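You operate a simulated robot arm through the tools that you are given. There is no shell and no other tool. Be economical: measure what you need, move in short steps, check, and stop when the job is done.

You run a simulated robot arm. Do the job below in one go: nothing can be reset, and whatever is moved stays where it is left.

Task
Brush rust wax over the top of the spring seat.
Park the wax lid on the band bed, and later put it back on the tin; the brush goes back in its holder. Set down upright: wax brush. A coat counts when it lies all over at full strength: go over it till it gets no stronger.
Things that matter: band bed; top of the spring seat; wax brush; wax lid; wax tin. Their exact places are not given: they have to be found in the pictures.

The check looks at the end state, three seconds after you hand in, the way a careful person would. Anything else that was tipped, shoved, dropped, spilled or broken makes it a failure. A push-on lid holds only when it is set on centred and level and pressed home; a screw cap is set on level and turned clockwise until tight.

Robot
A 7-joint arm with a fingered hand on a trunk, on a base that drives. Base frame: it is fixed to the floor where the robot stands at the start and does not move with it; the origin is under the middle of the robot, x ahead of it, y to its left, z up; the surface under the hand at the start is at about z = 0.85. Lengths are in m, angles in degrees, forces in N, time in s.
With the tool pointing down near the work surface it reaches from about 0.34 to 0.72 m from the robot's upright axis, wherever it stands. Its first joint turns from -69.0 to 172.0 degrees. Places, roughly: band bed [0.6, 0.8, 0.9]; top of the spring seat [0.5, 0, 0.9]; wax tin [0.5, 0.2, 0.9]. Payload 3.4 kg.
Tool frame: the origin (TCP) lies between the finger pads and is the grasp point; the fingertips stand 0.025 m ahead of it; z points along the fingers, y is the line along which they close. The gripper opens to 0.088 m. The gripper's body begins 0.029 m behind the TCP. The gripper is a hand of 4 fingers: y runs from the thumb to the fingers, the wrist lies at [-0.013, -0.097, -0.162] in the tool frame, and closing takes about 1.5 s.
Orientation is that of the tool frame in the base frame, as a unit quaternion [w, x, y, z]. With the fingers straight down and the wrist toward the robot, the tool's x, y and z point along [0, 1, 0], [1, 0, 0] and [0, 0, -1] of the base frame.

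Tools
- The arm moves only by the tool play_rows. Its argument "moves" is a list of rows, each a list of 7 numbers: the shift along the base's x, y, z in m, then the turn, a rotation vector about the base's x, y, z in degrees, then the closure, from 0 (fully open) to 1 (shut). In form: [[x, y, z, wx, wy, wz, hand], ...]. A call has 1 to 12 rows; each row is the pose to reach, as a shift and turn from the pose commanded when the call began. Rows are played at 5 a second. More than 0.05 m and 8.6 degrees between two rows, or a gripper value outside its range, and nothing of the call is played. A pose out of reach is approached as far as the arm can. The call stops where the force on the tool passes 40 N (or 10 N more than at its start, if that is more) or the arm is blocked; 0.2 s more then pass. Each finger travels about 0.108 m/s and halts on what it meets, pressing with about 33 N; the grip force reading is that of the motor and also rises with nothing between the fingers. The clock runs only during rows and for 0.2 s after the last one: add rows that repeat a pose to give the fingers time. It gives the time, the measured TCP pose, the force on the tool (base axes), the opening and the grip force at its end, in the units of the frame above (readings bear some noise), with the torque about the TCP (base axes, N m) and any sound that the robot's microphone picked up.
- Cameras (640 x 400 px; columns grow to the right, rows downward): "scene" is now at [0.1347, 0.0301, 1.452]; the picture's right is [0.33, -0.94, 0.00], its down [-0.48, -0.17, -0.86] and it looks along [0.81, 0.28, -0.51] (base axes); focal length 231 px, centre (320, 200). "wrist" rides on the gripper at [0.064, -0.083, -0.098] in the tool frame; the picture's right is [-0.62, 0.37, -0.69], its down [-0.71, -0.63, 0.30] and it looks along [-0.32, 0.68, 0.65] (tool axes); focal length 265 px, centre (320, 200).
- get_image(camera): a new picture of that camera. The clock stands still meanwhile.
- lift_body(by): slides the trunk up (or, below 0, down) by that many m; the arm and the scene camera ride with it, the base frame stays. It gives what a move gives, with no picture.
- base_move(legs): drives the robot by 1 to 6 legs, each [ahead, left, turn to the left] in m, m and degrees, along the robot's own axes; the way and the turn of a leg run together, so that a leg with both is an arc; at most 1.5 m and 180 degrees a leg. The arm and the cameras ride along, it lands a little off, and it stops where it bumps. It gives what a move gives.
- set_grasp(shape): the hand has 4 fingers and takes this shape, open, in about a second: jaw (thumb against the fingers, like two jaws); tri (thumb and two fingers); tip (a fingertip pinch); poke (one finger out to press); point (the index stretched); flat (the hand flat); cup (the hand cupped); fist (a fist). The gripper value then closes the fingers along that shape, each until it touches; the sizes above hold for jaw. It gives what a move gives, with no picture.
- aim_head(pan, tilt): turns the head with the scene camera to pan (to the left, within 86 degrees either way) and tilt (down, from -29 to 69), counted from straight ahead of the robot. It gives what a move gives.
- probe_pixels(camera, pixels): for up to 12 pixels [column, row] of the newest picture of that camera ("zoom" is the newest enlarged one), the place [x, y, z] in the base frame of the surface seen there, good to about 0.003 m. The clock stands still meanwhile.
- close_up(camera, box): a new picture of the part [left, top, right, bottom] of that camera's present view, enlarged. The clock stands still meanwhile.
- sign_off(): hands the job in; it is judged then, once.

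Go step by step. Measure first, check grasps and placings, and put right what went wrong. The budget is 80 turns and 60 pictures, counting those below and the enlarged ones. Unless the task says otherwise, let go and move clear before handing in, and close with one line.

The tools are called after "Emit:" as a command line: name --pt "numbers of a row" for each row, then --argument value for the rest, lists and objects as JSON in quotes. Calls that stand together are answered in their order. play_rows: Moves the arm, as the interface text tells. Its arguments: {"type":"object","properties":{"moves":{"type":"array"}},"required":["moves"]} The other tools are called the same way: lift_body (by) slides the trunk up or down; set_grasp (shape) gives the hand a shape; base_move (legs) drives the base; aim_head (pan, tilt) turns the head that bears the scene camera; get_image (camera) takes a picture; probe_pixels (camera, pixels) gives the place of the surface under pixels of a picture; close_up (camera, box) takes an enlarged picture of a part of a camera's view; sign_off () hands the job in.

At the start:

```text
time_s: 0.0
eef_pos: [0.4406, 0.1202, 1.315]
ee_rot: [0.0, 0.707, 0.707, 0.0]
ft_force: [0.6, 0.1, 0.4]
wrist_torque: [0.0, 0.03, 0.0]
gripper_width: 0.0877
grip_force: 0.1
shape: jaw
trunk travel left (down, up): [-0.75, 0.09]
robot x, y, heading: [0.0018, -0.0009, -0.0]
head pan, tilt: [19.2, 30.7]
```

scene: 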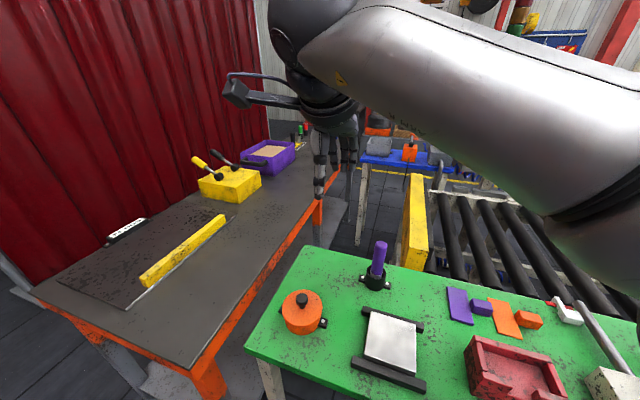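
wrist: 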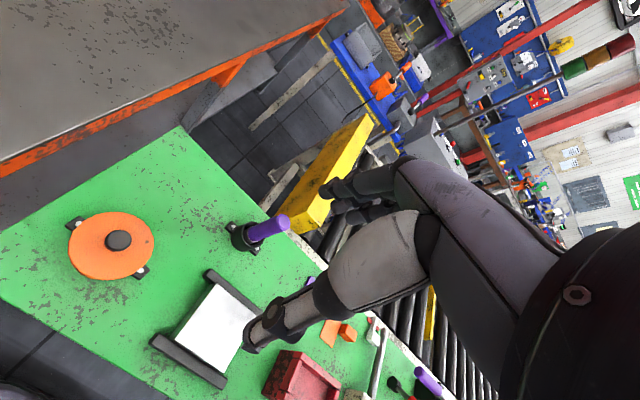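

The scene shows a green bench with an orange knobbed tin near (302,312), a purple-handled brush near (378,262) and a white plate near (390,342). I'll probe these and take enlarged views of them and of the dark bench on the left.

Emit:
close_up --camera "scene" --box '[240, 230, 460, 400]'

Emit:
probe_pixels --camera "scene" --pixels '[[302, 298], [290, 315], [302, 340], [380, 245], [376, 283], [390, 342], [370, 310], [410, 325], [366, 358], [412, 370], [340, 300], [180, 250]]'

Emit:
close_up --camera "scene" --box '[40, 120, 330, 320]'

```text
2.35 times, centred on (350, 315) of scene
```

zoom: 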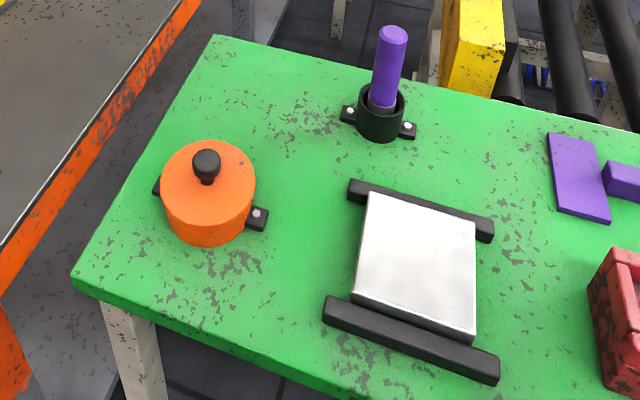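

```text
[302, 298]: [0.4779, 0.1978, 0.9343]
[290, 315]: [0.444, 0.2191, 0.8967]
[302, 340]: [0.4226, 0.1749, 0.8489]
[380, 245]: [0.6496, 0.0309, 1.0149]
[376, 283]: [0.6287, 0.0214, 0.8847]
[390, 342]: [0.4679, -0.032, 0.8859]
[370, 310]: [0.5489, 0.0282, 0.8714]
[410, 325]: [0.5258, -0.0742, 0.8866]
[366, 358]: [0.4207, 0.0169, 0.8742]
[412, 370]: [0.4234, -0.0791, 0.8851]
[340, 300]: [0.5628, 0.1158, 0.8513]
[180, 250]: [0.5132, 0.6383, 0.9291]
```

```text
2.00 times, centred on (185, 220) of scene
```

zoom: 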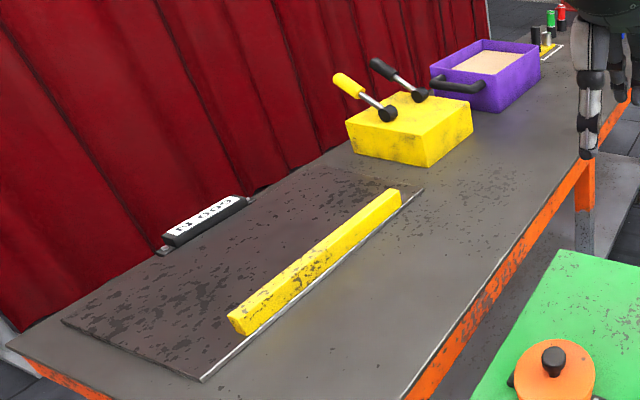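

The dark panel behind the yellow bar (around zoom (230,265)) is likely the band bed. I'll probe its edges and the lid, knob and other parts.

Emit:
probe_pixels --camera "zoom" --pixels '[[65, 322], [203, 378], [420, 190], [300, 175], [240, 325], [395, 195], [230, 255], [160, 310], [190, 225], [300, 215], [330, 350], [330, 205]]'

Emit:
aim_head --pan 15 --tilt 55

Emit:
get_image --camera "scene"

```text
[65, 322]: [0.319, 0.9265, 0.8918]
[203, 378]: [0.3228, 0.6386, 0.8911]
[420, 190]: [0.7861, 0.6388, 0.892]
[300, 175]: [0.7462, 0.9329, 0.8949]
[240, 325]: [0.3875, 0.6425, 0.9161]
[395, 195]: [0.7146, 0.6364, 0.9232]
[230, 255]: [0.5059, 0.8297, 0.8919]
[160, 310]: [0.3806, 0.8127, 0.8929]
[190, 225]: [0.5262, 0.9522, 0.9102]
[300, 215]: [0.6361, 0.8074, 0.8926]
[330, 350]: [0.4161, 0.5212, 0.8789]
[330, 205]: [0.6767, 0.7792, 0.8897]
```

```text
time_s: 0.9
eef_pos: [0.4417, 0.1199, 1.3154]
ee_rot: [-0.001, 0.707, 0.707, 0.0]
ft_force: [0.1, -0.4, -0.4]
wrist_torque: [0.0, 0.03, -0.02]
gripper_width: 0.0876
grip_force: 0.1
shape: jaw
trunk travel left (down, up): [-0.75, 0.09]
robot x, y, heading: [-0.0031, 0.0002, 0.2]
head pan, tilt: [15.0, 55.0]
```

```text
55 pictures are left
```

scene: 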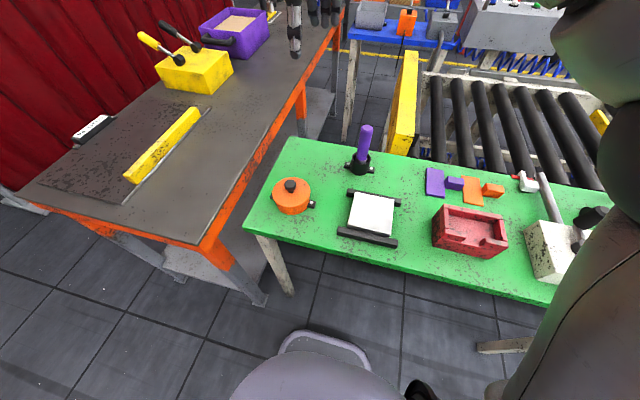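

The bed spans about x 0.32–0.78 and y 0.65–0.93 at z 0.892, so I'll have to drive left to reach it. First I'll measure the tin, brush and plate closely and check the floor clearance.

Emit:
probe_pixels --camera "scene" --pixels '[[22, 196], [204, 243], [246, 227], [320, 335], [285, 350], [70, 209], [170, 250], [265, 295], [460, 295], [180, 305]]'

Emit:
close_up --camera "scene" --box '[255, 110, 415, 255]'

```text
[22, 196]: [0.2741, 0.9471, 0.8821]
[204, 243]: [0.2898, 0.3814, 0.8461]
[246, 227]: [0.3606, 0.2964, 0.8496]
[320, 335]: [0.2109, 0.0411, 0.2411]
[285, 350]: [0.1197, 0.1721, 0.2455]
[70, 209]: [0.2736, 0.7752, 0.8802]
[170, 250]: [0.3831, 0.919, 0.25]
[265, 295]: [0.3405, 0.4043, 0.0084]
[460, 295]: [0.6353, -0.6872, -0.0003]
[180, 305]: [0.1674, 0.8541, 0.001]
```

```text
2.76 times, centred on (335, 182) of scene
```

zoom: 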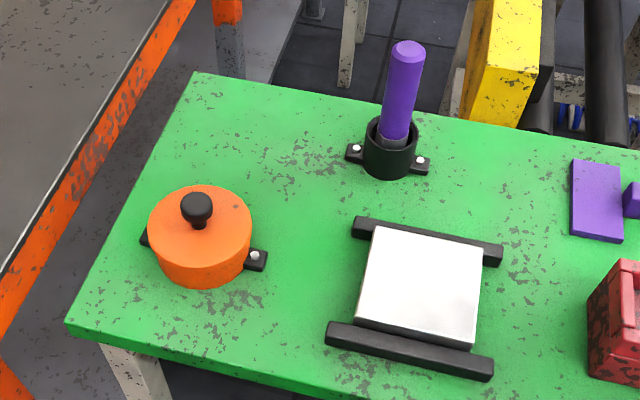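

The robot front (x≈0.21) stays clear of the table edge (x≈0.27), so driving left is possible. Next I'll probe the details of tin, brush and seat in the enlarged view.

Emit:
probe_pixels --camera "zoom" --pixels '[[197, 200], [197, 215], [152, 232], [247, 232], [200, 252], [201, 188], [200, 280], [147, 240], [407, 45], [396, 125], [390, 142], [385, 170]]'

Emit:
probe_pixels --camera "zoom" --pixels '[[377, 230], [480, 253], [470, 345], [359, 318], [420, 285], [425, 228], [410, 350], [354, 155], [420, 165], [368, 130], [412, 135], [256, 258]]'

```text
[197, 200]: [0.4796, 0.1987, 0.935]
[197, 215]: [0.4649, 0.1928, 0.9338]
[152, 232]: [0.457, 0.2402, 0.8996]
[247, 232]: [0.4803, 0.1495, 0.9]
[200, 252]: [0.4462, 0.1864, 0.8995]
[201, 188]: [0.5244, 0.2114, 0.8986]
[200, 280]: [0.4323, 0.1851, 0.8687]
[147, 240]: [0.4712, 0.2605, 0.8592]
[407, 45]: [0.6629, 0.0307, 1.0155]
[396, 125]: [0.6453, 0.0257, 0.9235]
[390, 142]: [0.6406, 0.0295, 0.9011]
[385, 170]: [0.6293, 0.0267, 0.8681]
```

```text
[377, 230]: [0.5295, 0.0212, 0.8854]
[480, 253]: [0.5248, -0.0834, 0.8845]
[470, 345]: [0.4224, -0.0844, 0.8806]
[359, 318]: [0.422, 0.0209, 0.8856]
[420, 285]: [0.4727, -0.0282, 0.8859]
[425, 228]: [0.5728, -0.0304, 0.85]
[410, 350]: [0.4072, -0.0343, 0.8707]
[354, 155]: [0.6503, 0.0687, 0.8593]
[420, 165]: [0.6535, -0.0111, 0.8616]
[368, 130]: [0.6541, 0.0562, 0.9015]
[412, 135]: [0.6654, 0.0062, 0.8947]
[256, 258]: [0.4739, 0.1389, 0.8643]
```

The tin centre is about (0.477,0.198) with lid top 0.899 and knob top 0.935. The seat top spans x 0.422–0.53, y −0.085–0.021 at z 0.886, and the brush axis is near (0.655,0.029). I'll move above the knob.

Emit:
play_rows --pt "0.009 0.02 -0.04 0 0 0 0" --pt "0.018 0.04 -0.08 0 0 0 0" --pt "0.027 0.06 -0.12 0 0 0 0" --pt "0.036 0.078 -0.16 0 0 0 0" --pt "0.036 0.078 -0.2 0 0 0 0" --pt "0.036 0.078 -0.24 0 0 0 0" --pt "0.036 0.078 -0.28 0 0 0 0" --pt "0.036 0.078 -0.31 0 0 0 0" --pt "0.036 0.078 -0.31 0 0 0 0"

Emit:
get_image --camera "scene"

Emit:
get_image --camera "wrist"

```text
time_s: 2.9
eef_pos: [0.4807, 0.2026, 1.0074]
ee_rot: [-0.001, 0.707, 0.707, -0.001]
ft_force: [0.4, 0.1, 0.5]
wrist_torque: [0.03, 0.0, 0.0]
gripper_width: 0.0878
grip_force: 0.2
shape: jaw
trunk travel left (down, up): [-0.75, 0.09]
robot x, y, heading: [-0.0009, -0.0034, -0.1]
head pan, tilt: [15.0, 55.0]
```

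```text
53 pictures are left
```

scene: 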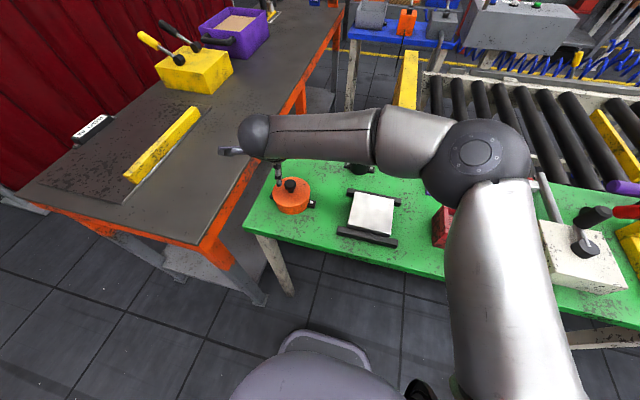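

```text
52 pictures are left
```

wrist: 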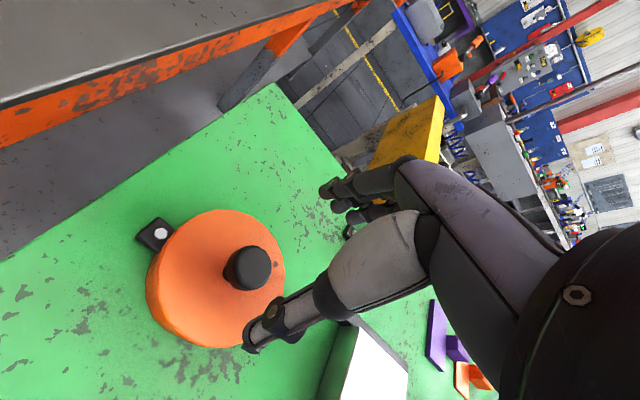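

The wrist view shows the knob at (250,268) left of the thumb. I'll probe its outline to refine the centre.

Emit:
probe_pixels --camera "wrist" --pixels '[[225, 268], [242, 265], [255, 262], [270, 268], [250, 250], [248, 288], [215, 214], [150, 275], [200, 345], [283, 270], [265, 325], [180, 335]]'

```text
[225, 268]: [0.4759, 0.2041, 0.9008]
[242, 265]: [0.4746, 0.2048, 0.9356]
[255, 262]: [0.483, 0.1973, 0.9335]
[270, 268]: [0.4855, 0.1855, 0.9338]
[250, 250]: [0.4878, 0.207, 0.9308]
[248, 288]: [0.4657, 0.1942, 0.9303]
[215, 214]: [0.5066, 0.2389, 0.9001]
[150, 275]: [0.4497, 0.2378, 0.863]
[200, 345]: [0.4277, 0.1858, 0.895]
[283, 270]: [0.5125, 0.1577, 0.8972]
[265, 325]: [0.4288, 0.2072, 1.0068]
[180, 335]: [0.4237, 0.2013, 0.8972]
```

Knob centre is about (0.477,0.197) with top 0.935 and lid radius about 0.051. I'll lower to TCP z≈0.930 with the fingers open and look again.

Emit:
play_rows --pt "-0.001 -0.002 -0.03 0 0 0 0" --pt "-0.002 -0.004 -0.055 0 0 0 0" --pt "-0.002 -0.004 -0.07 0 0 0 0" --pt "-0.002 -0.004 -0.075 0 0 0 0" --pt "-0.002 -0.004 -0.075 0 0 0 0"

Emit:
get_image --camera "wrist"

Emit:
close_up --camera "scene" --box '[240, 140, 340, 225]'

```text
time_s: 4.1
eef_pos: [0.4758, 0.195, 0.9308]
ee_rot: [-0.001, 0.708, 0.707, -0.001]
ft_force: [0.1, 0.4, 0.7]
wrist_torque: [-0.01, 0.0, 0.0]
gripper_width: 0.0875
grip_force: 0.0
shape: jaw
trunk travel left (down, up): [-0.75, 0.09]
robot x, y, heading: [-0.002, 0.0017, -0.1]
head pan, tilt: [15.0, 55.0]
```

```text
51 pictures are left
```

wrist: 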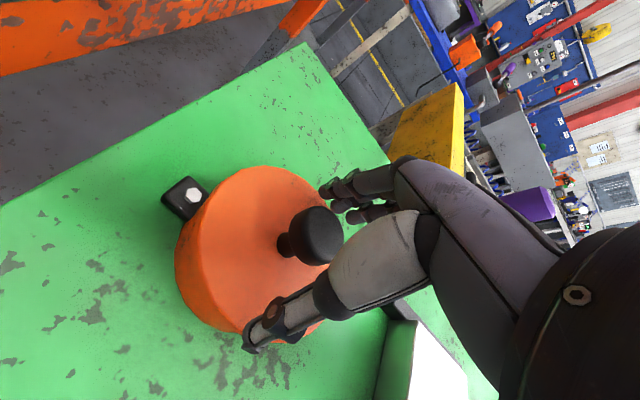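

```text
4.71 times, centred on (290, 182) of scene
```

zoom: 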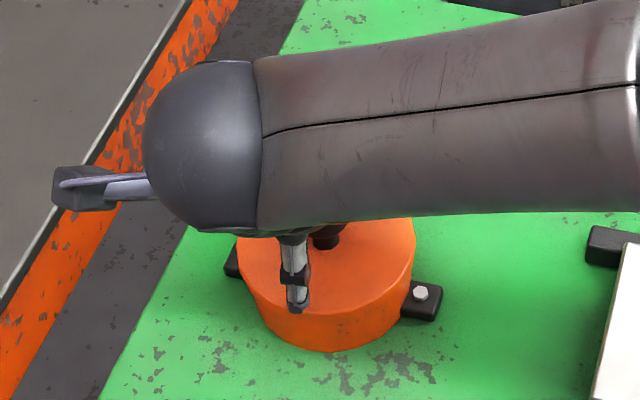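

The knob at wrist (318,236) sits almost exactly at the projected TCP (325,242). I'll close on it.

Emit:
play_rows --pt "0 0.001 0 0 0 0 0.3" --pt "0 0.001 0 0 0 0 0.6" --pt "0 0.001 0 0 0 0 0.8" --pt "0 0.001 0 0 0 0 1" --pt "0 0.001 0 0 0 0 1" --pt "0 0.001 0 0 0 0 1" --pt "0 0.001 0 0 0 0 1" --pt "0 0.001 0 0 0 0 1" --pt "0 0.001 0 0 0 0 1" --pt "0 0.001 0 0 0 0 1"

Emit:
get_image --camera "wrist"

```text
time_s: 6.3
eef_pos: [0.4758, 0.1972, 0.9317]
ee_rot: [-0.001, 0.707, 0.707, -0.001]
ft_force: [-0.1, -0.1, -1.1]
wrist_torque: [0.01, 0.01, 0.02]
gripper_width: 0.0177
grip_force: 33.3
shape: jaw
trunk travel left (down, up): [-0.75, 0.09]
robot x, y, heading: [-0.0022, 0.0007, -0.3]
head pan, tilt: [15.0, 55.0]
```

```text
49 pictures are left
```

wrist: 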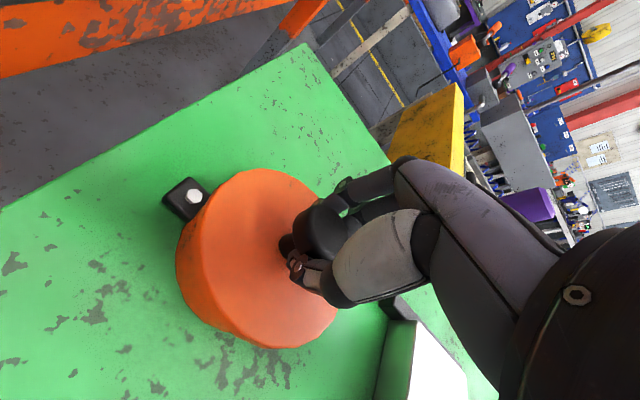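

The fingers hold under the knob at a width of 0.018 with 33 N. I'll lift straight up.

Emit:
play_rows --pt "0 0.001 0.004 0 0 0 1" --pt "0 0.001 0.008 0 0 0 1" --pt "0 0.001 0.015 0 0 0 1" --pt "0 0.001 0.03 0 0 0 1" --pt "0 0.001 0.06 0 0 0 1" --pt "0 0.001 0.1 0 0 0 1" --pt "0 0.001 0.14 0 0 0 1" --pt "0 0.001 0.14 0 0 0 1"

Emit:
get_image --camera "wrist"

Emit:
get_image --camera "scene"

```text
time_s: 8.1
eef_pos: [0.477, 0.1942, 1.0706]
ee_rot: [-0.001, 0.707, 0.707, 0.0]
ft_force: [-0.5, -0.7, -0.9]
wrist_torque: [-0.01, 0.0, 0.01]
gripper_width: 0.0178
grip_force: 32.9
shape: jaw
trunk travel left (down, up): [-0.75, 0.09]
robot x, y, heading: [0.0002, -0.0, -0.1]
head pan, tilt: [15.0, 55.0]
```

```text
48 pictures are left
```

wrist: 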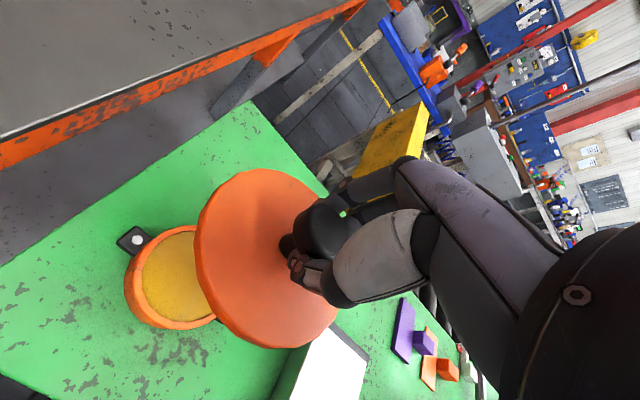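

```text
47 pictures are left
```

scene: 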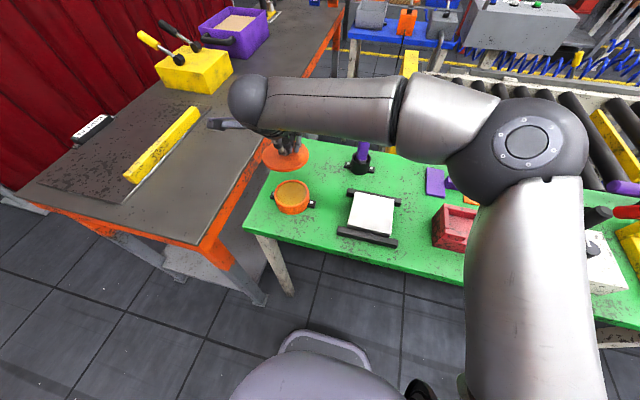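

The lid is off and held level, and wax is visible in the tin. I'll drive left 0.55 to bring it over the band bed.

Emit:
base_move --legs '[[0, 0.55, 0]]'

Emit:
get_image --camera "scene"

Emit:
get_image --camera "wrist"

```text
time_s: 11.2
eef_pos: [0.4795, 0.7352, 1.0713]
ee_rot: [-0.001, 0.71, 0.704, -0.001]
ft_force: [-0.7, -0.3, -0.7]
wrist_torque: [-0.01, 0.02, 0.0]
gripper_width: 0.0177
grip_force: 32.9
shape: jaw
trunk travel left (down, up): [-0.75, 0.09]
robot x, y, heading: [-0.0015, 0.5484, -0.6]
head pan, tilt: [15.0, 55.0]
```

```text
46 pictures are left
```

scene: 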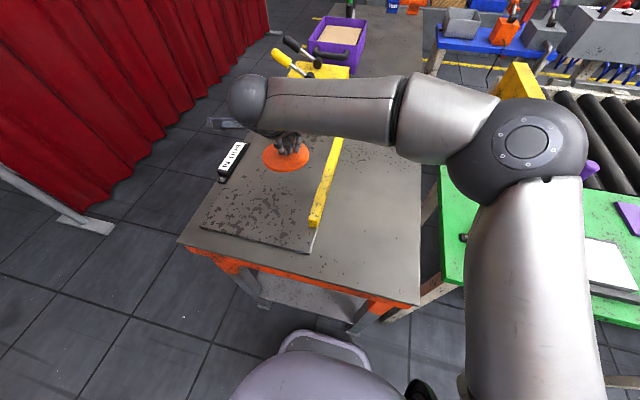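

```text
45 pictures are left
```

wrist: 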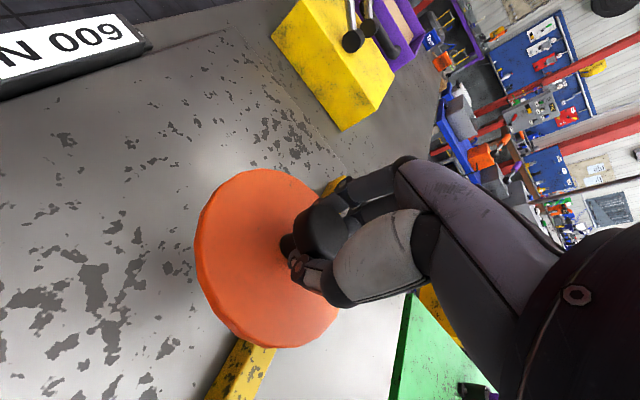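

I'm over the bed (label "…N 009", bar at wrist (240,370)). I'll shift 0.055 further left and descend to just above it.

Emit:
play_rows --pt "0.005 0.03 0 0 0 0 1" --pt "0.01 0.055 -0.02 0 0 0 1" --pt "0.01 0.055 -0.06 0 0 0 1" --pt "0.01 0.055 -0.09 0 0 0 1" --pt "0.01 0.055 -0.11 0 0 0 1" --pt "0.01 0.055 -0.115 0 0 0 1" --pt "0.01 0.055 -0.115 0 0 0 1"

Emit:
get_image --camera "wrist"

Emit:
close_up --camera "scene" --box '[200, 80, 360, 240]'

```text
time_s: 12.8
eef_pos: [0.4908, 0.7911, 0.9546]
ee_rot: [-0.002, 0.71, 0.704, -0.001]
ft_force: [0.3, 0.3, -0.5]
wrist_torque: [-0.02, 0.0, -0.01]
gripper_width: 0.0179
grip_force: 33.0
shape: jaw
trunk travel left (down, up): [-0.75, 0.09]
robot x, y, heading: [0.0005, 0.5438, -0.4]
head pan, tilt: [15.0, 55.0]
```

```text
44 pictures are left
```

wrist: 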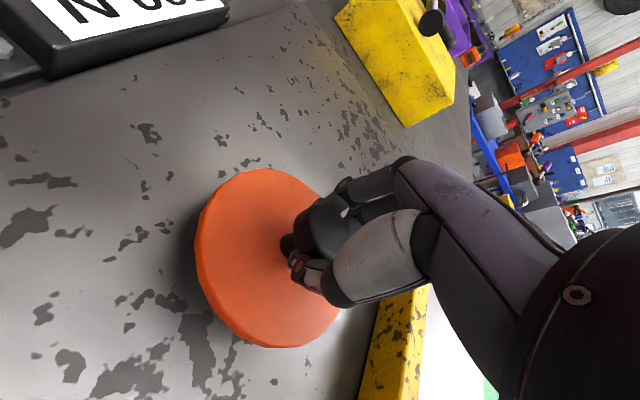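

```text
2.50 times, centred on (280, 160) of scene
```

zoom: 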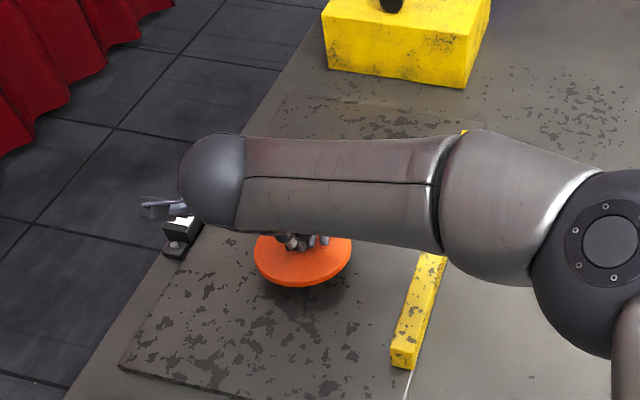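

The lid is close to the bed and clear of the bar. I'll lower in small steps and watch the force.

Emit:
play_rows --pt "0 0 -0.004 0 0 0 1" --pt "0 0 -0.008 0 0 0 1" --pt "0 0 -0.011 0 0 0 1" --pt "0 0 -0.013 0 0 0 1" --pt "0 0 -0.013 0 0 0 1"

Emit:
get_image --camera "wrist"

```text
time_s: 14.0
eef_pos: [0.4898, 0.7904, 0.9418]
ee_rot: [-0.001, 0.71, 0.704, -0.001]
ft_force: [0.2, 0.7, -1.0]
wrist_torque: [-0.01, -0.04, 0.03]
gripper_width: 0.0175
grip_force: 32.8
shape: jaw
trunk travel left (down, up): [-0.75, 0.09]
robot x, y, heading: [0.0036, 0.5456, -0.5]
head pan, tilt: [15.0, 55.0]
```

```text
42 pictures are left
```

wrist: 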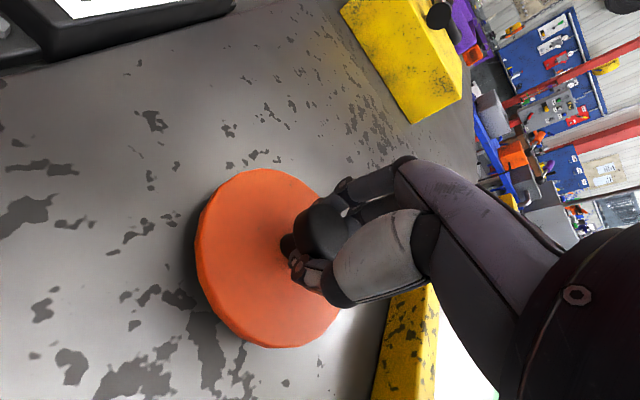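

Emit:
play_rows --pt "0 0 -0.002 0 0 0 1" --pt "0 0 -0.004 0 0 0 1" --pt "0 0 -0.005 0 0 0 1" --pt "0 0 -0.006 0 0 0 1"

```text
time_s: 15.0
eef_pos: [0.4895, 0.7907, 0.9366]
ee_rot: [-0.001, 0.71, 0.704, -0.001]
ft_force: [0.0, -0.1, -0.4]
wrist_torque: [0.02, -0.02, -0.03]
gripper_width: 0.0177
grip_force: 33.3
shape: jaw
trunk travel left (down, up): [-0.75, 0.09]
robot x, y, heading: [0.0016, 0.5434, -0.4]
head pan, tilt: [15.0, 55.0]
```

No contact at 0.937 yet, so I'll keep lowering slowly.

Emit:
play_rows --pt "0 0 -0.001 0 0 0 1" --pt "0 0 -0.002 0 0 0 1" --pt "0 0 -0.003 0 0 0 1" --pt "0 0 -0.004 0 0 0 1"

Emit:
probe_pixels --camera "wrist" --pixels '[[240, 230], [202, 280], [225, 330], [190, 300], [170, 250]]'

```text
time_s: 16.0
eef_pos: [0.4908, 0.7895, 0.9324]
ee_rot: [-0.001, 0.71, 0.704, -0.001]
ft_force: [-0.1, 0.1, -2.0]
wrist_torque: [0.02, -0.02, 0.01]
gripper_width: 0.0179
grip_force: 32.9
shape: jaw
trunk travel left (down, up): [-0.75, 0.09]
robot x, y, heading: [-0.0027, 0.5478, -0.6]
head pan, tilt: [15.0, 55.0]
```

```text
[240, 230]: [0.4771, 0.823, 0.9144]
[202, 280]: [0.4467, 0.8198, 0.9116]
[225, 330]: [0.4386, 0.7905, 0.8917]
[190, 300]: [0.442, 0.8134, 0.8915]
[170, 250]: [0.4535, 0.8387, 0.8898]
```

The lid top is now around 0.902 and the bed at 0.891, with the force still about −2 N. I'll continue down 4 mm.

Emit:
play_rows --pt "0 0 -0.001 0 0 0 1" --pt "0 0 -0.002 0 0 0 1" --pt "0 0 -0.003 0 0 0 1"

Emit:
close_up --camera "wrist" --box '[170, 150, 370, 370]'

```text
time_s: 16.8
eef_pos: [0.4906, 0.7893, 0.9314]
ee_rot: [0.0, 0.71, 0.704, 0.0]
ft_force: [-0.6, 0.1, 2.2]
wrist_torque: [0.02, -0.16, -0.03]
gripper_width: 0.0176
grip_force: 33.3
shape: jaw
trunk travel left (down, up): [-0.75, 0.09]
robot x, y, heading: [0.0029, 0.5493, -0.5]
head pan, tilt: [15.0, 55.0]
```

```text
1.82 times, centred on (270, 260) of wrist
```

zoom: 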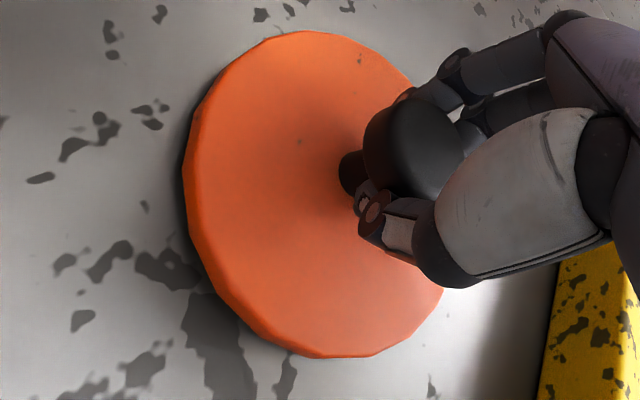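

Contact shows in the force (+2.2 N) and torque, so the lid is resting on the bed. I'll release and rise.

Emit:
play_rows --pt "0 0 -0.001 0 0 0 1" --pt "0 0 -0.001 0 0 0 0.8" --pt "0 0 -0.001 0 0 0 0.5" --pt "0 0 -0.001 0 0 0 0.2" --pt "0 0 -0.001 0 0 0 0" --pt "0 0 -0.001 0 0 0 0" --pt "0 0 -0.001 0 0 0 0" --pt "0 0 0.02 0 0 0 0" --pt "0 0 0.06 0 0 0 0" --pt "0 0 0.1 0 0 0 0" --pt "0 0 0.14 0 0 0 0" --pt "0 0 0.18 0 0 0 0"

Emit:
get_image --camera "wrist"

```text
time_s: 19.4
eef_pos: [0.4884, 0.7903, 1.1104]
ee_rot: [-0.001, 0.709, 0.705, -0.001]
ft_force: [0.1, 0.3, -0.6]
wrist_torque: [0.0, 0.0, -0.01]
gripper_width: 0.0874
grip_force: 0.0
shape: jaw
trunk travel left (down, up): [-0.75, 0.09]
robot x, y, heading: [0.0044, 0.5489, -0.5]
head pan, tilt: [15.0, 55.0]
```

```text
40 pictures are left
```

wrist: 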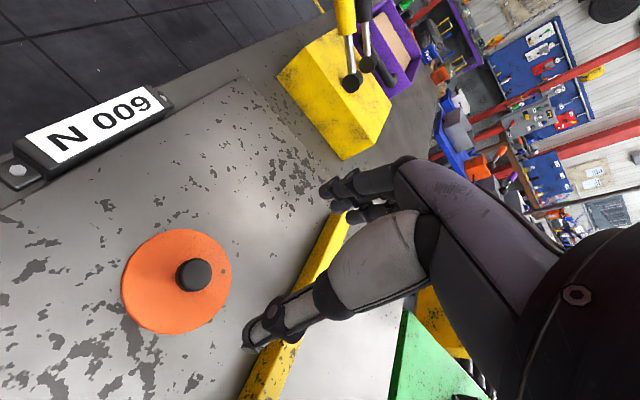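

The lid lies flat on the bed. I'll drive back right by 0.48, facing between the tin and the seat, and look at the brush.

Emit:
base_move --legs '[[0, -0.48, 0.5]]'

Emit:
get_image --camera "scene"

```text
time_s: 22.3
eef_pos: [0.4844, 0.3061, 1.1094]
ee_rot: [0.0, 0.708, 0.706, 0.0]
ft_force: [-0.1, 0.3, -0.9]
wrist_torque: [-0.02, 0.0, -0.01]
gripper_width: 0.0878
grip_force: 0.0
shape: jaw
trunk travel left (down, up): [-0.75, 0.09]
robot x, y, heading: [-0.0035, 0.0581, 0.1]
head pan, tilt: [15.0, 55.0]
```

```text
39 pictures are left
```

scene: 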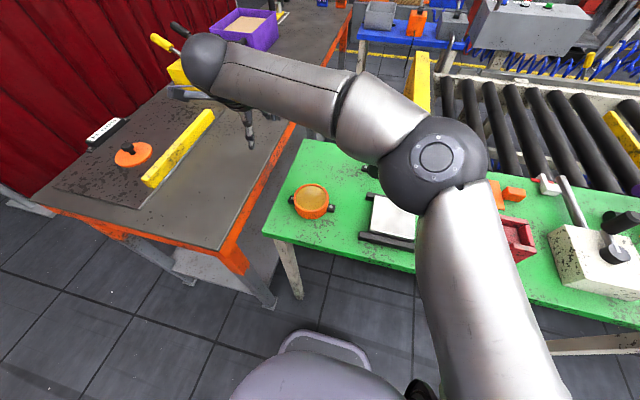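

Next I'll move above the brush at (0.655,0.03), staying at z≈1.11.

Emit:
play_rows --pt "0.0 -0.045 0.01 0 0 0 0" --pt "0.02 -0.085 0.01 0 0 0 0" --pt "0.045 -0.125 0.01 0 0 0 0" --pt "0.07 -0.165 0.01 0 0 0 0" --pt "0.1 -0.2 0.01 0 0 0 0" --pt "0.13 -0.235 0.01 0 0 0 0" --pt "0.155 -0.265 0.01 0 0 0 0" --pt "0.171 -0.276 0.0 0 0 0 0" --pt "0.171 -0.276 0.0 0 0 0 0"

Emit:
get_image --camera "wrist"

Emit:
get_image --camera "scene"

```text
time_s: 24.3
eef_pos: [0.6546, 0.0305, 1.1096]
ee_rot: [-0.001, 0.708, 0.706, -0.002]
ft_force: [0.0, -0.3, -0.7]
wrist_torque: [0.07, 0.02, -0.03]
gripper_width: 0.0878
grip_force: 0.0
shape: jaw
trunk travel left (down, up): [-0.75, 0.09]
robot x, y, heading: [-0.0003, 0.0621, -0.2]
head pan, tilt: [15.0, 55.0]
```

```text
38 pictures are left
```

wrist: 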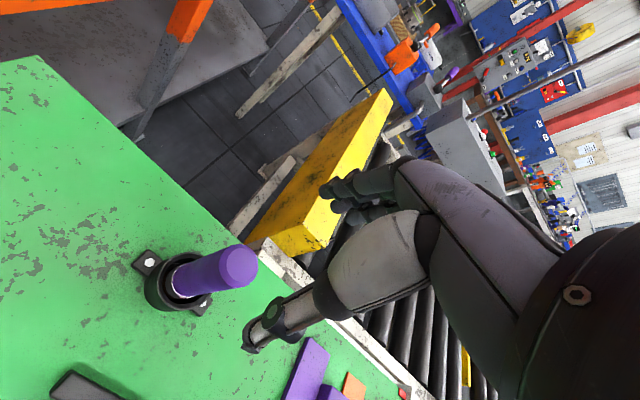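

```text
37 pictures are left
```

scene: 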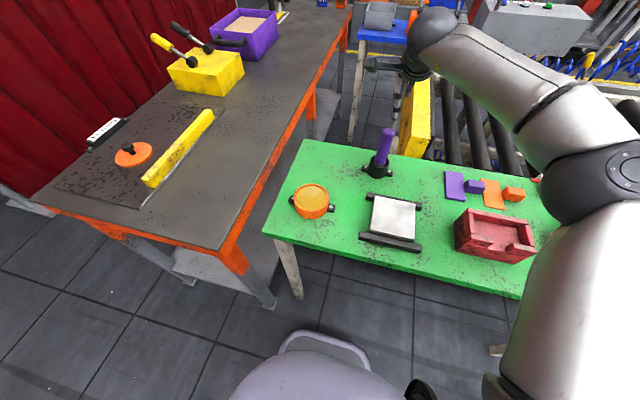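

The purple handle's top appears at wrist (240,265). I'll probe its outline and the holder.

Emit:
probe_pixels --camera "wrist" --pixels '[[240, 266], [232, 250], [252, 255], [252, 276], [230, 284], [226, 266], [190, 268], [190, 285], [165, 262], [152, 262], [203, 300], [170, 305]]'

Emit:
close_up --camera "wrist" --box '[120, 220, 280, 330]'

```text
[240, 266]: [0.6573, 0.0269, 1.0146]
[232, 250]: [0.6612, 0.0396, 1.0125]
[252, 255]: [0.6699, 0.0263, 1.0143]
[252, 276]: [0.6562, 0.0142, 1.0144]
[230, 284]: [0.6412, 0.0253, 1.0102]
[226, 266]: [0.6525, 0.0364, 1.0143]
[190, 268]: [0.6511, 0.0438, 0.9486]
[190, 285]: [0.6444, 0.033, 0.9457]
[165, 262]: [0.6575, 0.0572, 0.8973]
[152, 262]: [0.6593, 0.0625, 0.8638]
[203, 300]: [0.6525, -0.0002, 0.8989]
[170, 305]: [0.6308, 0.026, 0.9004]
```

```text
3.64 times, centred on (200, 275) of wrist
```

zoom: 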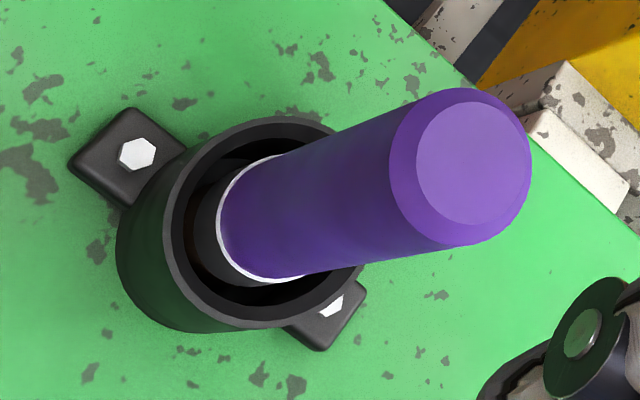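

The handle is upright with its axis at (0.657,0.027), a diameter of about 0.032 and its top at 1.015. I'll lower to TCP z≈0.992 around it.

Emit:
play_rows --pt "0.002 -0.003 -0.04 0 0 0 0" --pt "0.002 -0.003 -0.08 0 0 0 0" --pt "0.002 -0.003 -0.105 0 0 0 0" --pt "0.002 -0.003 -0.117 0 0 0 0" --pt "0.002 -0.003 -0.117 0 0 0 0"

Emit:
get_image --camera "wrist"

```text
time_s: 25.5
eef_pos: [0.6585, 0.0284, 0.9919]
ee_rot: [0.0, 0.708, 0.706, -0.001]
ft_force: [0.6, 0.7, -0.5]
wrist_torque: [0.01, 0.04, -0.01]
gripper_width: 0.0879
grip_force: 0.1
shape: jaw
trunk travel left (down, up): [-0.75, 0.09]
robot x, y, heading: [-0.0001, 0.0604, -0.0]
head pan, tilt: [15.0, 55.0]
```

```text
35 pictures are left
```

wrist: 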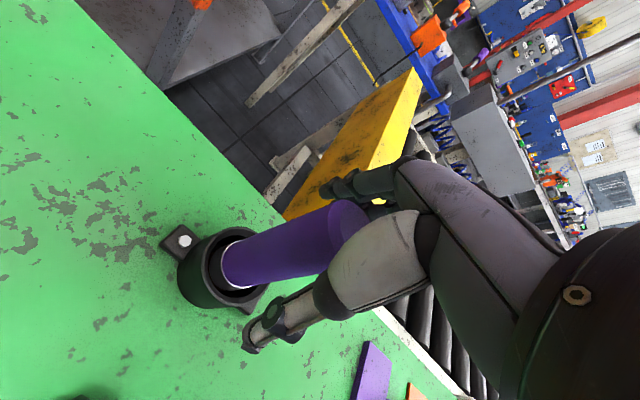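

The handle passes through the projected TCP (325,242). I'll close on it.

Emit:
play_rows --pt "0 0 0 0 0 0 0.3" --pt "0 0 0 0 0 0 0.6" --pt "0 0 0 0 0 0 0.8" --pt "0 0 0 0 0 0 1" --pt "0 0 0 0 0 0 1" --pt "0 0 0 0 0 0 1" --pt "0 0 0 0 0 0 1" --pt "0 0 0 0 0 0 1" --pt "0 0 0 0 0 0 1"

Emit:
get_image --camera "wrist"

```text
time_s: 27.5
eef_pos: [0.658, 0.0285, 0.9929]
ee_rot: [0.0, 0.708, 0.706, -0.001]
ft_force: [0.6, -0.4, 1.1]
wrist_torque: [-0.07, 0.0, -0.03]
gripper_width: 0.0261
grip_force: 33.5
shape: jaw
trunk travel left (down, up): [-0.75, 0.09]
robot x, y, heading: [-0.0002, 0.0609, 0.1]
head pan, tilt: [15.0, 55.0]
```

```text
34 pictures are left
```

wrist: 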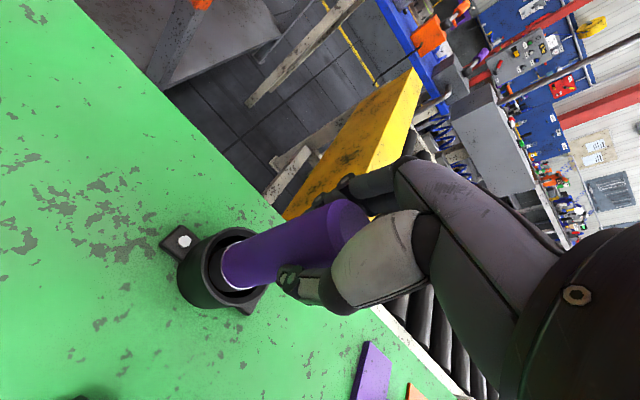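

The brush is held at 0.026 with 33 N at TCP (0.658,0.0285,0.993). I'll lift it straight out and look at the bristles.

Emit:
play_rows --pt "0 0 0.005 0 0 0 1" --pt "0 0 0.02 0 0 0 1" --pt "0 0 0.05 0 0 0 1" --pt "0 0 0.09 0 0 0 1" --pt "0 0 0.12 0 0 0 1" --pt "0 0 0.12 0 0 0 1"

Emit:
get_image --camera "wrist"

Emit:
close_up --camera "scene" --box '[270, 60, 470, 250]'

```text
time_s: 28.9
eef_pos: [0.6605, 0.0307, 1.1151]
ee_rot: [-0.001, 0.708, 0.706, -0.001]
ft_force: [-0.2, -0.5, -1.1]
wrist_torque: [-0.03, 0.01, 0.04]
gripper_width: 0.0261
grip_force: 33.2
shape: jaw
trunk travel left (down, up): [-0.75, 0.09]
robot x, y, heading: [0.0002, 0.0633, -0.3]
head pan, tilt: [15.0, 55.0]
```

```text
33 pictures are left
```

wrist: 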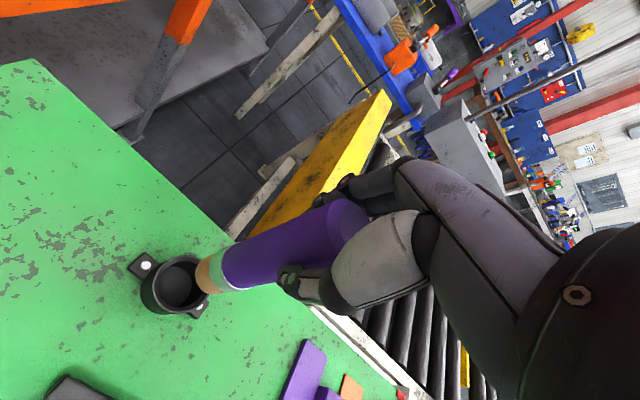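

```text
2.11 times, centred on (370, 155) of scene
```

zoom: 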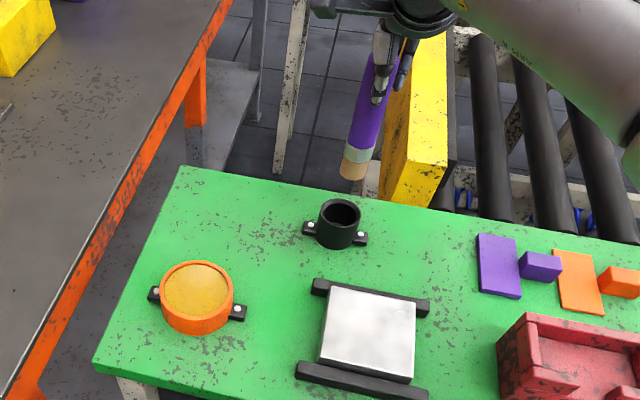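

The brush is out and has a round bristle tip (zoom (351,172)). I'll probe the tip and the wax surface.

Emit:
probe_pixels --camera "zoom" --pixels '[[353, 170], [351, 178], [358, 153], [196, 290], [196, 270], [196, 310], [164, 290], [228, 290], [340, 232], [341, 212]]'

Emit:
probe_pixels --camera "wrist" --pixels '[[203, 272], [203, 285], [211, 292], [198, 262], [180, 283], [215, 265]]'

```text
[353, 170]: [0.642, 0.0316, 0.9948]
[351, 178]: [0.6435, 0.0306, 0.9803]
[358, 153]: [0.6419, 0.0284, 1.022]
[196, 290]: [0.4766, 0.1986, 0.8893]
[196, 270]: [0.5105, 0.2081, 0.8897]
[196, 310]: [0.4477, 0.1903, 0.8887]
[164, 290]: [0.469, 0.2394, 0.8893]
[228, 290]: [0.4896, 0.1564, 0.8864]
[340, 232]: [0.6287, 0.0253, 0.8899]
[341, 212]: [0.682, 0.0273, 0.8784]
```

```text
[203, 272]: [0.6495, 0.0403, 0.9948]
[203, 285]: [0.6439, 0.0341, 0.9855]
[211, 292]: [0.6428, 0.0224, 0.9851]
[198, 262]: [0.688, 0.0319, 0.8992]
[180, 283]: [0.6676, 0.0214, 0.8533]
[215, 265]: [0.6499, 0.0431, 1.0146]
```

The tip sits about 0.135 below the TCP and the wax surface is at z≈0.889. I'll carry the brush over the tin and stop just above the wax.

Emit:
play_rows --pt "-0.03 0.028 0 0 0 0 1" --pt "-0.06 0.056 0 0 0 0 1" --pt "-0.09 0.084 0 0 0 0 1" --pt "-0.12 0.112 0 0 0 0 1" --pt "-0.15 0.14 0 0 0 0 1" --pt "-0.182 0.169 0 0 0 0 1" --pt "-0.182 0.169 -0.03 0 0 0 1" --pt "-0.182 0.169 -0.06 0 0 0 1" --pt "-0.182 0.169 -0.07 0 0 0 1" --pt "-0.182 0.169 -0.07 0 0 0 1"

Emit:
get_image --camera "wrist"

Emit:
close_up --camera "scene" --box '[230, 90, 430, 260]'

```text
time_s: 31.1
eef_pos: [0.4758, 0.198, 1.0422]
ee_rot: [-0.001, 0.708, 0.707, -0.001]
ft_force: [0.7, 0.5, -1.0]
wrist_torque: [-0.01, 0.0, -0.01]
gripper_width: 0.0257
grip_force: 33.1
shape: jaw
trunk travel left (down, up): [-0.75, 0.09]
robot x, y, heading: [0.0017, 0.0605, -0.1]
head pan, tilt: [15.0, 55.0]
```

```text
31 pictures are left
```

wrist: 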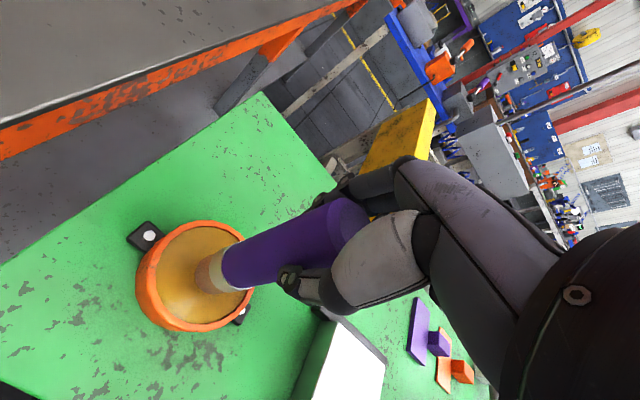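

```text
2.35 times, centred on (330, 175) of scene
```

zoom: 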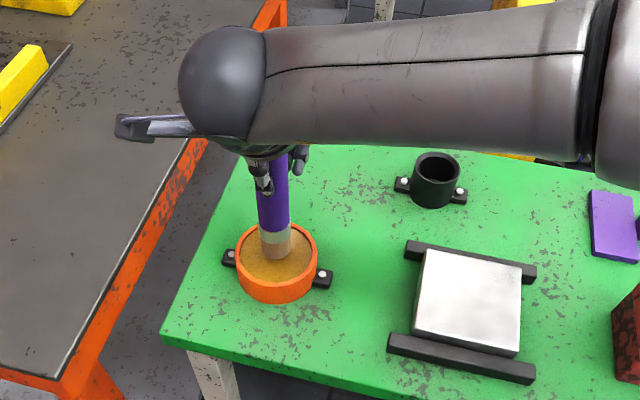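

The brush tip is centred above the wax. I'll dip slowly with a small swirl and come up.

Emit:
play_rows --pt "0 0 -0.015 0 0 0 1" --pt "0 0 -0.022 0 0 0 1" --pt "0 0 -0.026 0 0 0 1" --pt "0 0 -0.026 0 0 0 1" --pt "0.01 0 -0.026 0 0 0 1" --pt "0 0.01 -0.026 0 0 0 1" --pt "-0.01 0 -0.026 0 0 0 1" --pt "0 0 -0.026 0 0 0 1" --pt "0 0 -0.026 0 0 0 1"

Emit:
get_image --camera "wrist"

```text
time_s: 31.9
eef_pos: [0.4768, 0.1996, 1.0262]
ee_rot: [0.003, 0.709, 0.706, 0.01]
ft_force: [-3.1, -1.8, 23.6]
wrist_torque: [-0.04, 0.11, -0.05]
gripper_width: 0.028
grip_force: 33.7
shape: jaw
trunk travel left (down, up): [-0.75, 0.09]
robot x, y, heading: [0.0008, 0.0591, -0.1]
head pan, tilt: [15.0, 55.0]
stopped in row 4: the force on the tool passed its limit at 43 N (the readings are from after the stop); the commanded pose is now the measured one
```

```text
29 pictures are left
```

wrist: 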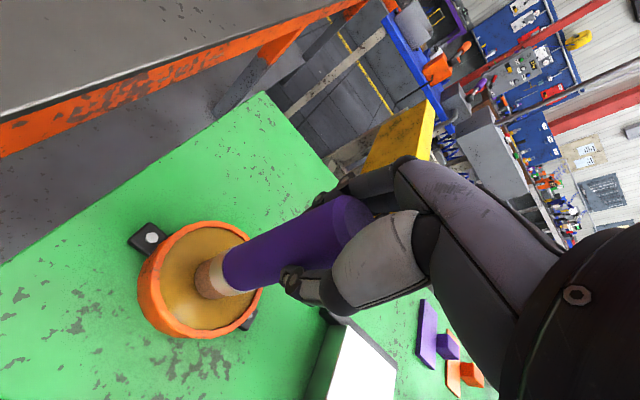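

The wax surface is firm at TCP ≈1.026, and the limit tripped at 43 N. I'll lift slightly and check the brush's seating and tip colour.

Emit:
play_rows --pt "0 0 0.005 0 0 0 1" --pt "0 0 0.02 0 0 0 1" --pt "0 0 0.05 0 0 0 1" --pt "0 0 0.05 0 0 0 1"

Emit:
close_up --camera "wrist" --box '[120, 160, 440, 360]'

Emit:
close_up --camera "scene" --box '[260, 120, 380, 220]'

```text
time_s: 32.9
eef_pos: [0.4771, 0.1973, 1.0699]
ee_rot: [0.002, 0.708, 0.706, 0.005]
ft_force: [0.6, -0.3, -0.7]
wrist_torque: [-0.01, 0.01, 0.02]
gripper_width: 0.0273
grip_force: 33.1
shape: jaw
trunk travel left (down, up): [-0.75, 0.09]
robot x, y, heading: [0.0004, 0.0577, -0.4]
head pan, tilt: [15.0, 55.0]
```

```text
2.00 times, centred on (280, 260) of wrist
```

zoom: 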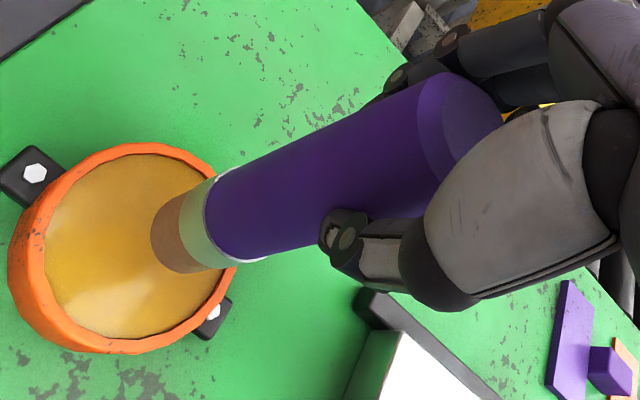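

```text
4.00 times, centred on (320, 170) of scene
```

zoom: 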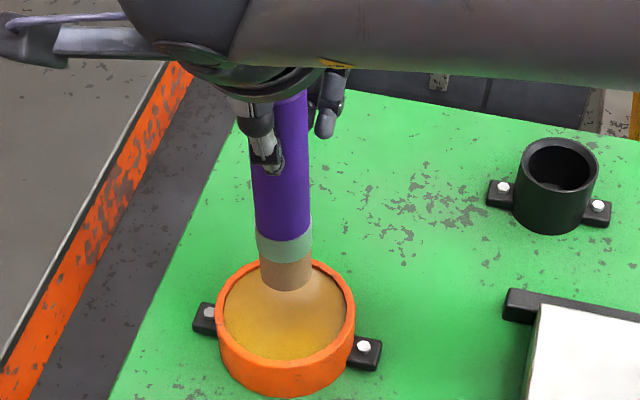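

The bristles have gone darker brown, so they took wax, and the brush is still seated straight. I'll carry it over the seat's near-left corner and hover.

Emit:
play_rows --pt "-0.005 -0.04 0 0 0 0 1" --pt "-0.015 -0.08 0 0 0 0 1" --pt "-0.025 -0.12 0 0 0 0 1" --pt "-0.035 -0.16 0 0 0 0 1" --pt "-0.045 -0.186 0 0 0 0 1" --pt "-0.045 -0.186 -0.025 0 0 0 1" --pt "-0.045 -0.186 -0.038 0 0 0 1" --pt "-0.045 -0.186 -0.038 0 0 0 1"

Emit:
get_image --camera "wrist"

```text
time_s: 34.7
eef_pos: [0.4319, 0.0121, 1.0329]
ee_rot: [0.002, 0.709, 0.705, 0.006]
ft_force: [0.0, -0.7, 0.2]
wrist_torque: [0.0, 0.01, 0.01]
gripper_width: 0.0273
grip_force: 33.6
shape: jaw
trunk travel left (down, up): [-0.75, 0.09]
robot x, y, heading: [-0.0014, 0.0605, 0.0]
head pan, tilt: [15.0, 55.0]
```

```text
26 pictures are left
```

wrist: 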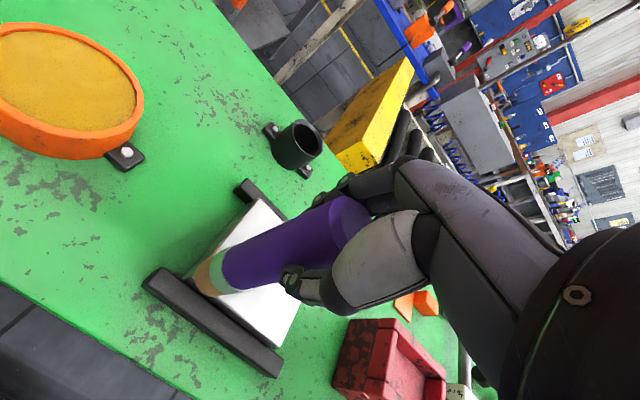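

The tip is over the near-left corner of the seat (wrist (200,285)). I'll lower in small steps to find contact.

Emit:
play_rows --pt "0 -0.005 -0.004 0 0 0 1" --pt "0 -0.005 -0.007 0 0 0 1" --pt "0 -0.005 -0.008 0 0 0 1"

```text
time_s: 35.5
eef_pos: [0.4309, 0.0093, 1.0242]
ee_rot: [0.001, 0.709, 0.706, 0.006]
ft_force: [-0.3, -0.8, -1.4]
wrist_torque: [0.0, -0.02, 0.01]
gripper_width: 0.0271
grip_force: 33.0
shape: jaw
trunk travel left (down, up): [-0.75, 0.09]
robot x, y, heading: [0.0012, 0.0596, -0.2]
head pan, tilt: [15.0, 55.0]
```

Emit:
play_rows --pt "0 0 -0.001 0 0 0 1" --pt "0 0 -0.002 0 0 0 1" --pt "0 0 -0.003 0 0 0 1"

Emit:
close_up --camera "wrist" --box '[130, 170, 370, 380]'

```text
time_s: 36.3
eef_pos: [0.4332, 0.0071, 1.0227]
ee_rot: [0.001, 0.709, 0.706, 0.006]
ft_force: [-0.3, 0.9, -1.1]
wrist_torque: [-0.06, -0.01, -0.01]
gripper_width: 0.0271
grip_force: 33.2
shape: jaw
trunk travel left (down, up): [-0.75, 0.09]
robot x, y, heading: [0.0002, 0.0565, -0.1]
head pan, tilt: [15.0, 55.0]
```

```text
1.90 times, centred on (250, 275) of wrist
```

zoom: 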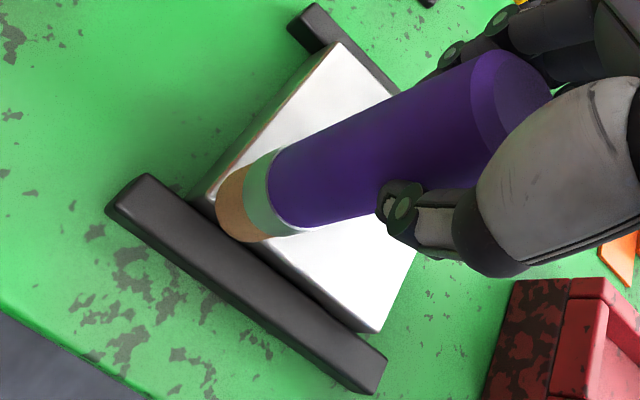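

The tip sits near the corner without force yet. I'll lower a little more.

Emit:
play_rows --pt "0 0 -0.001 0 0 0 1" --pt "0 0 -0.002 0 0 0 1" --pt "0 0 -0.002 0 0 0 1"

```text
time_s: 37.1
eef_pos: [0.4322, 0.008, 1.0222]
ee_rot: [0.002, 0.709, 0.706, 0.008]
ft_force: [-0.8, -1.4, 11.2]
wrist_torque: [-0.06, -0.06, 0.01]
gripper_width: 0.0272
grip_force: 32.7
shape: jaw
trunk travel left (down, up): [-0.75, 0.09]
robot x, y, heading: [-0.0004, 0.0583, -0.2]
head pan, tilt: [15.0, 55.0]
```

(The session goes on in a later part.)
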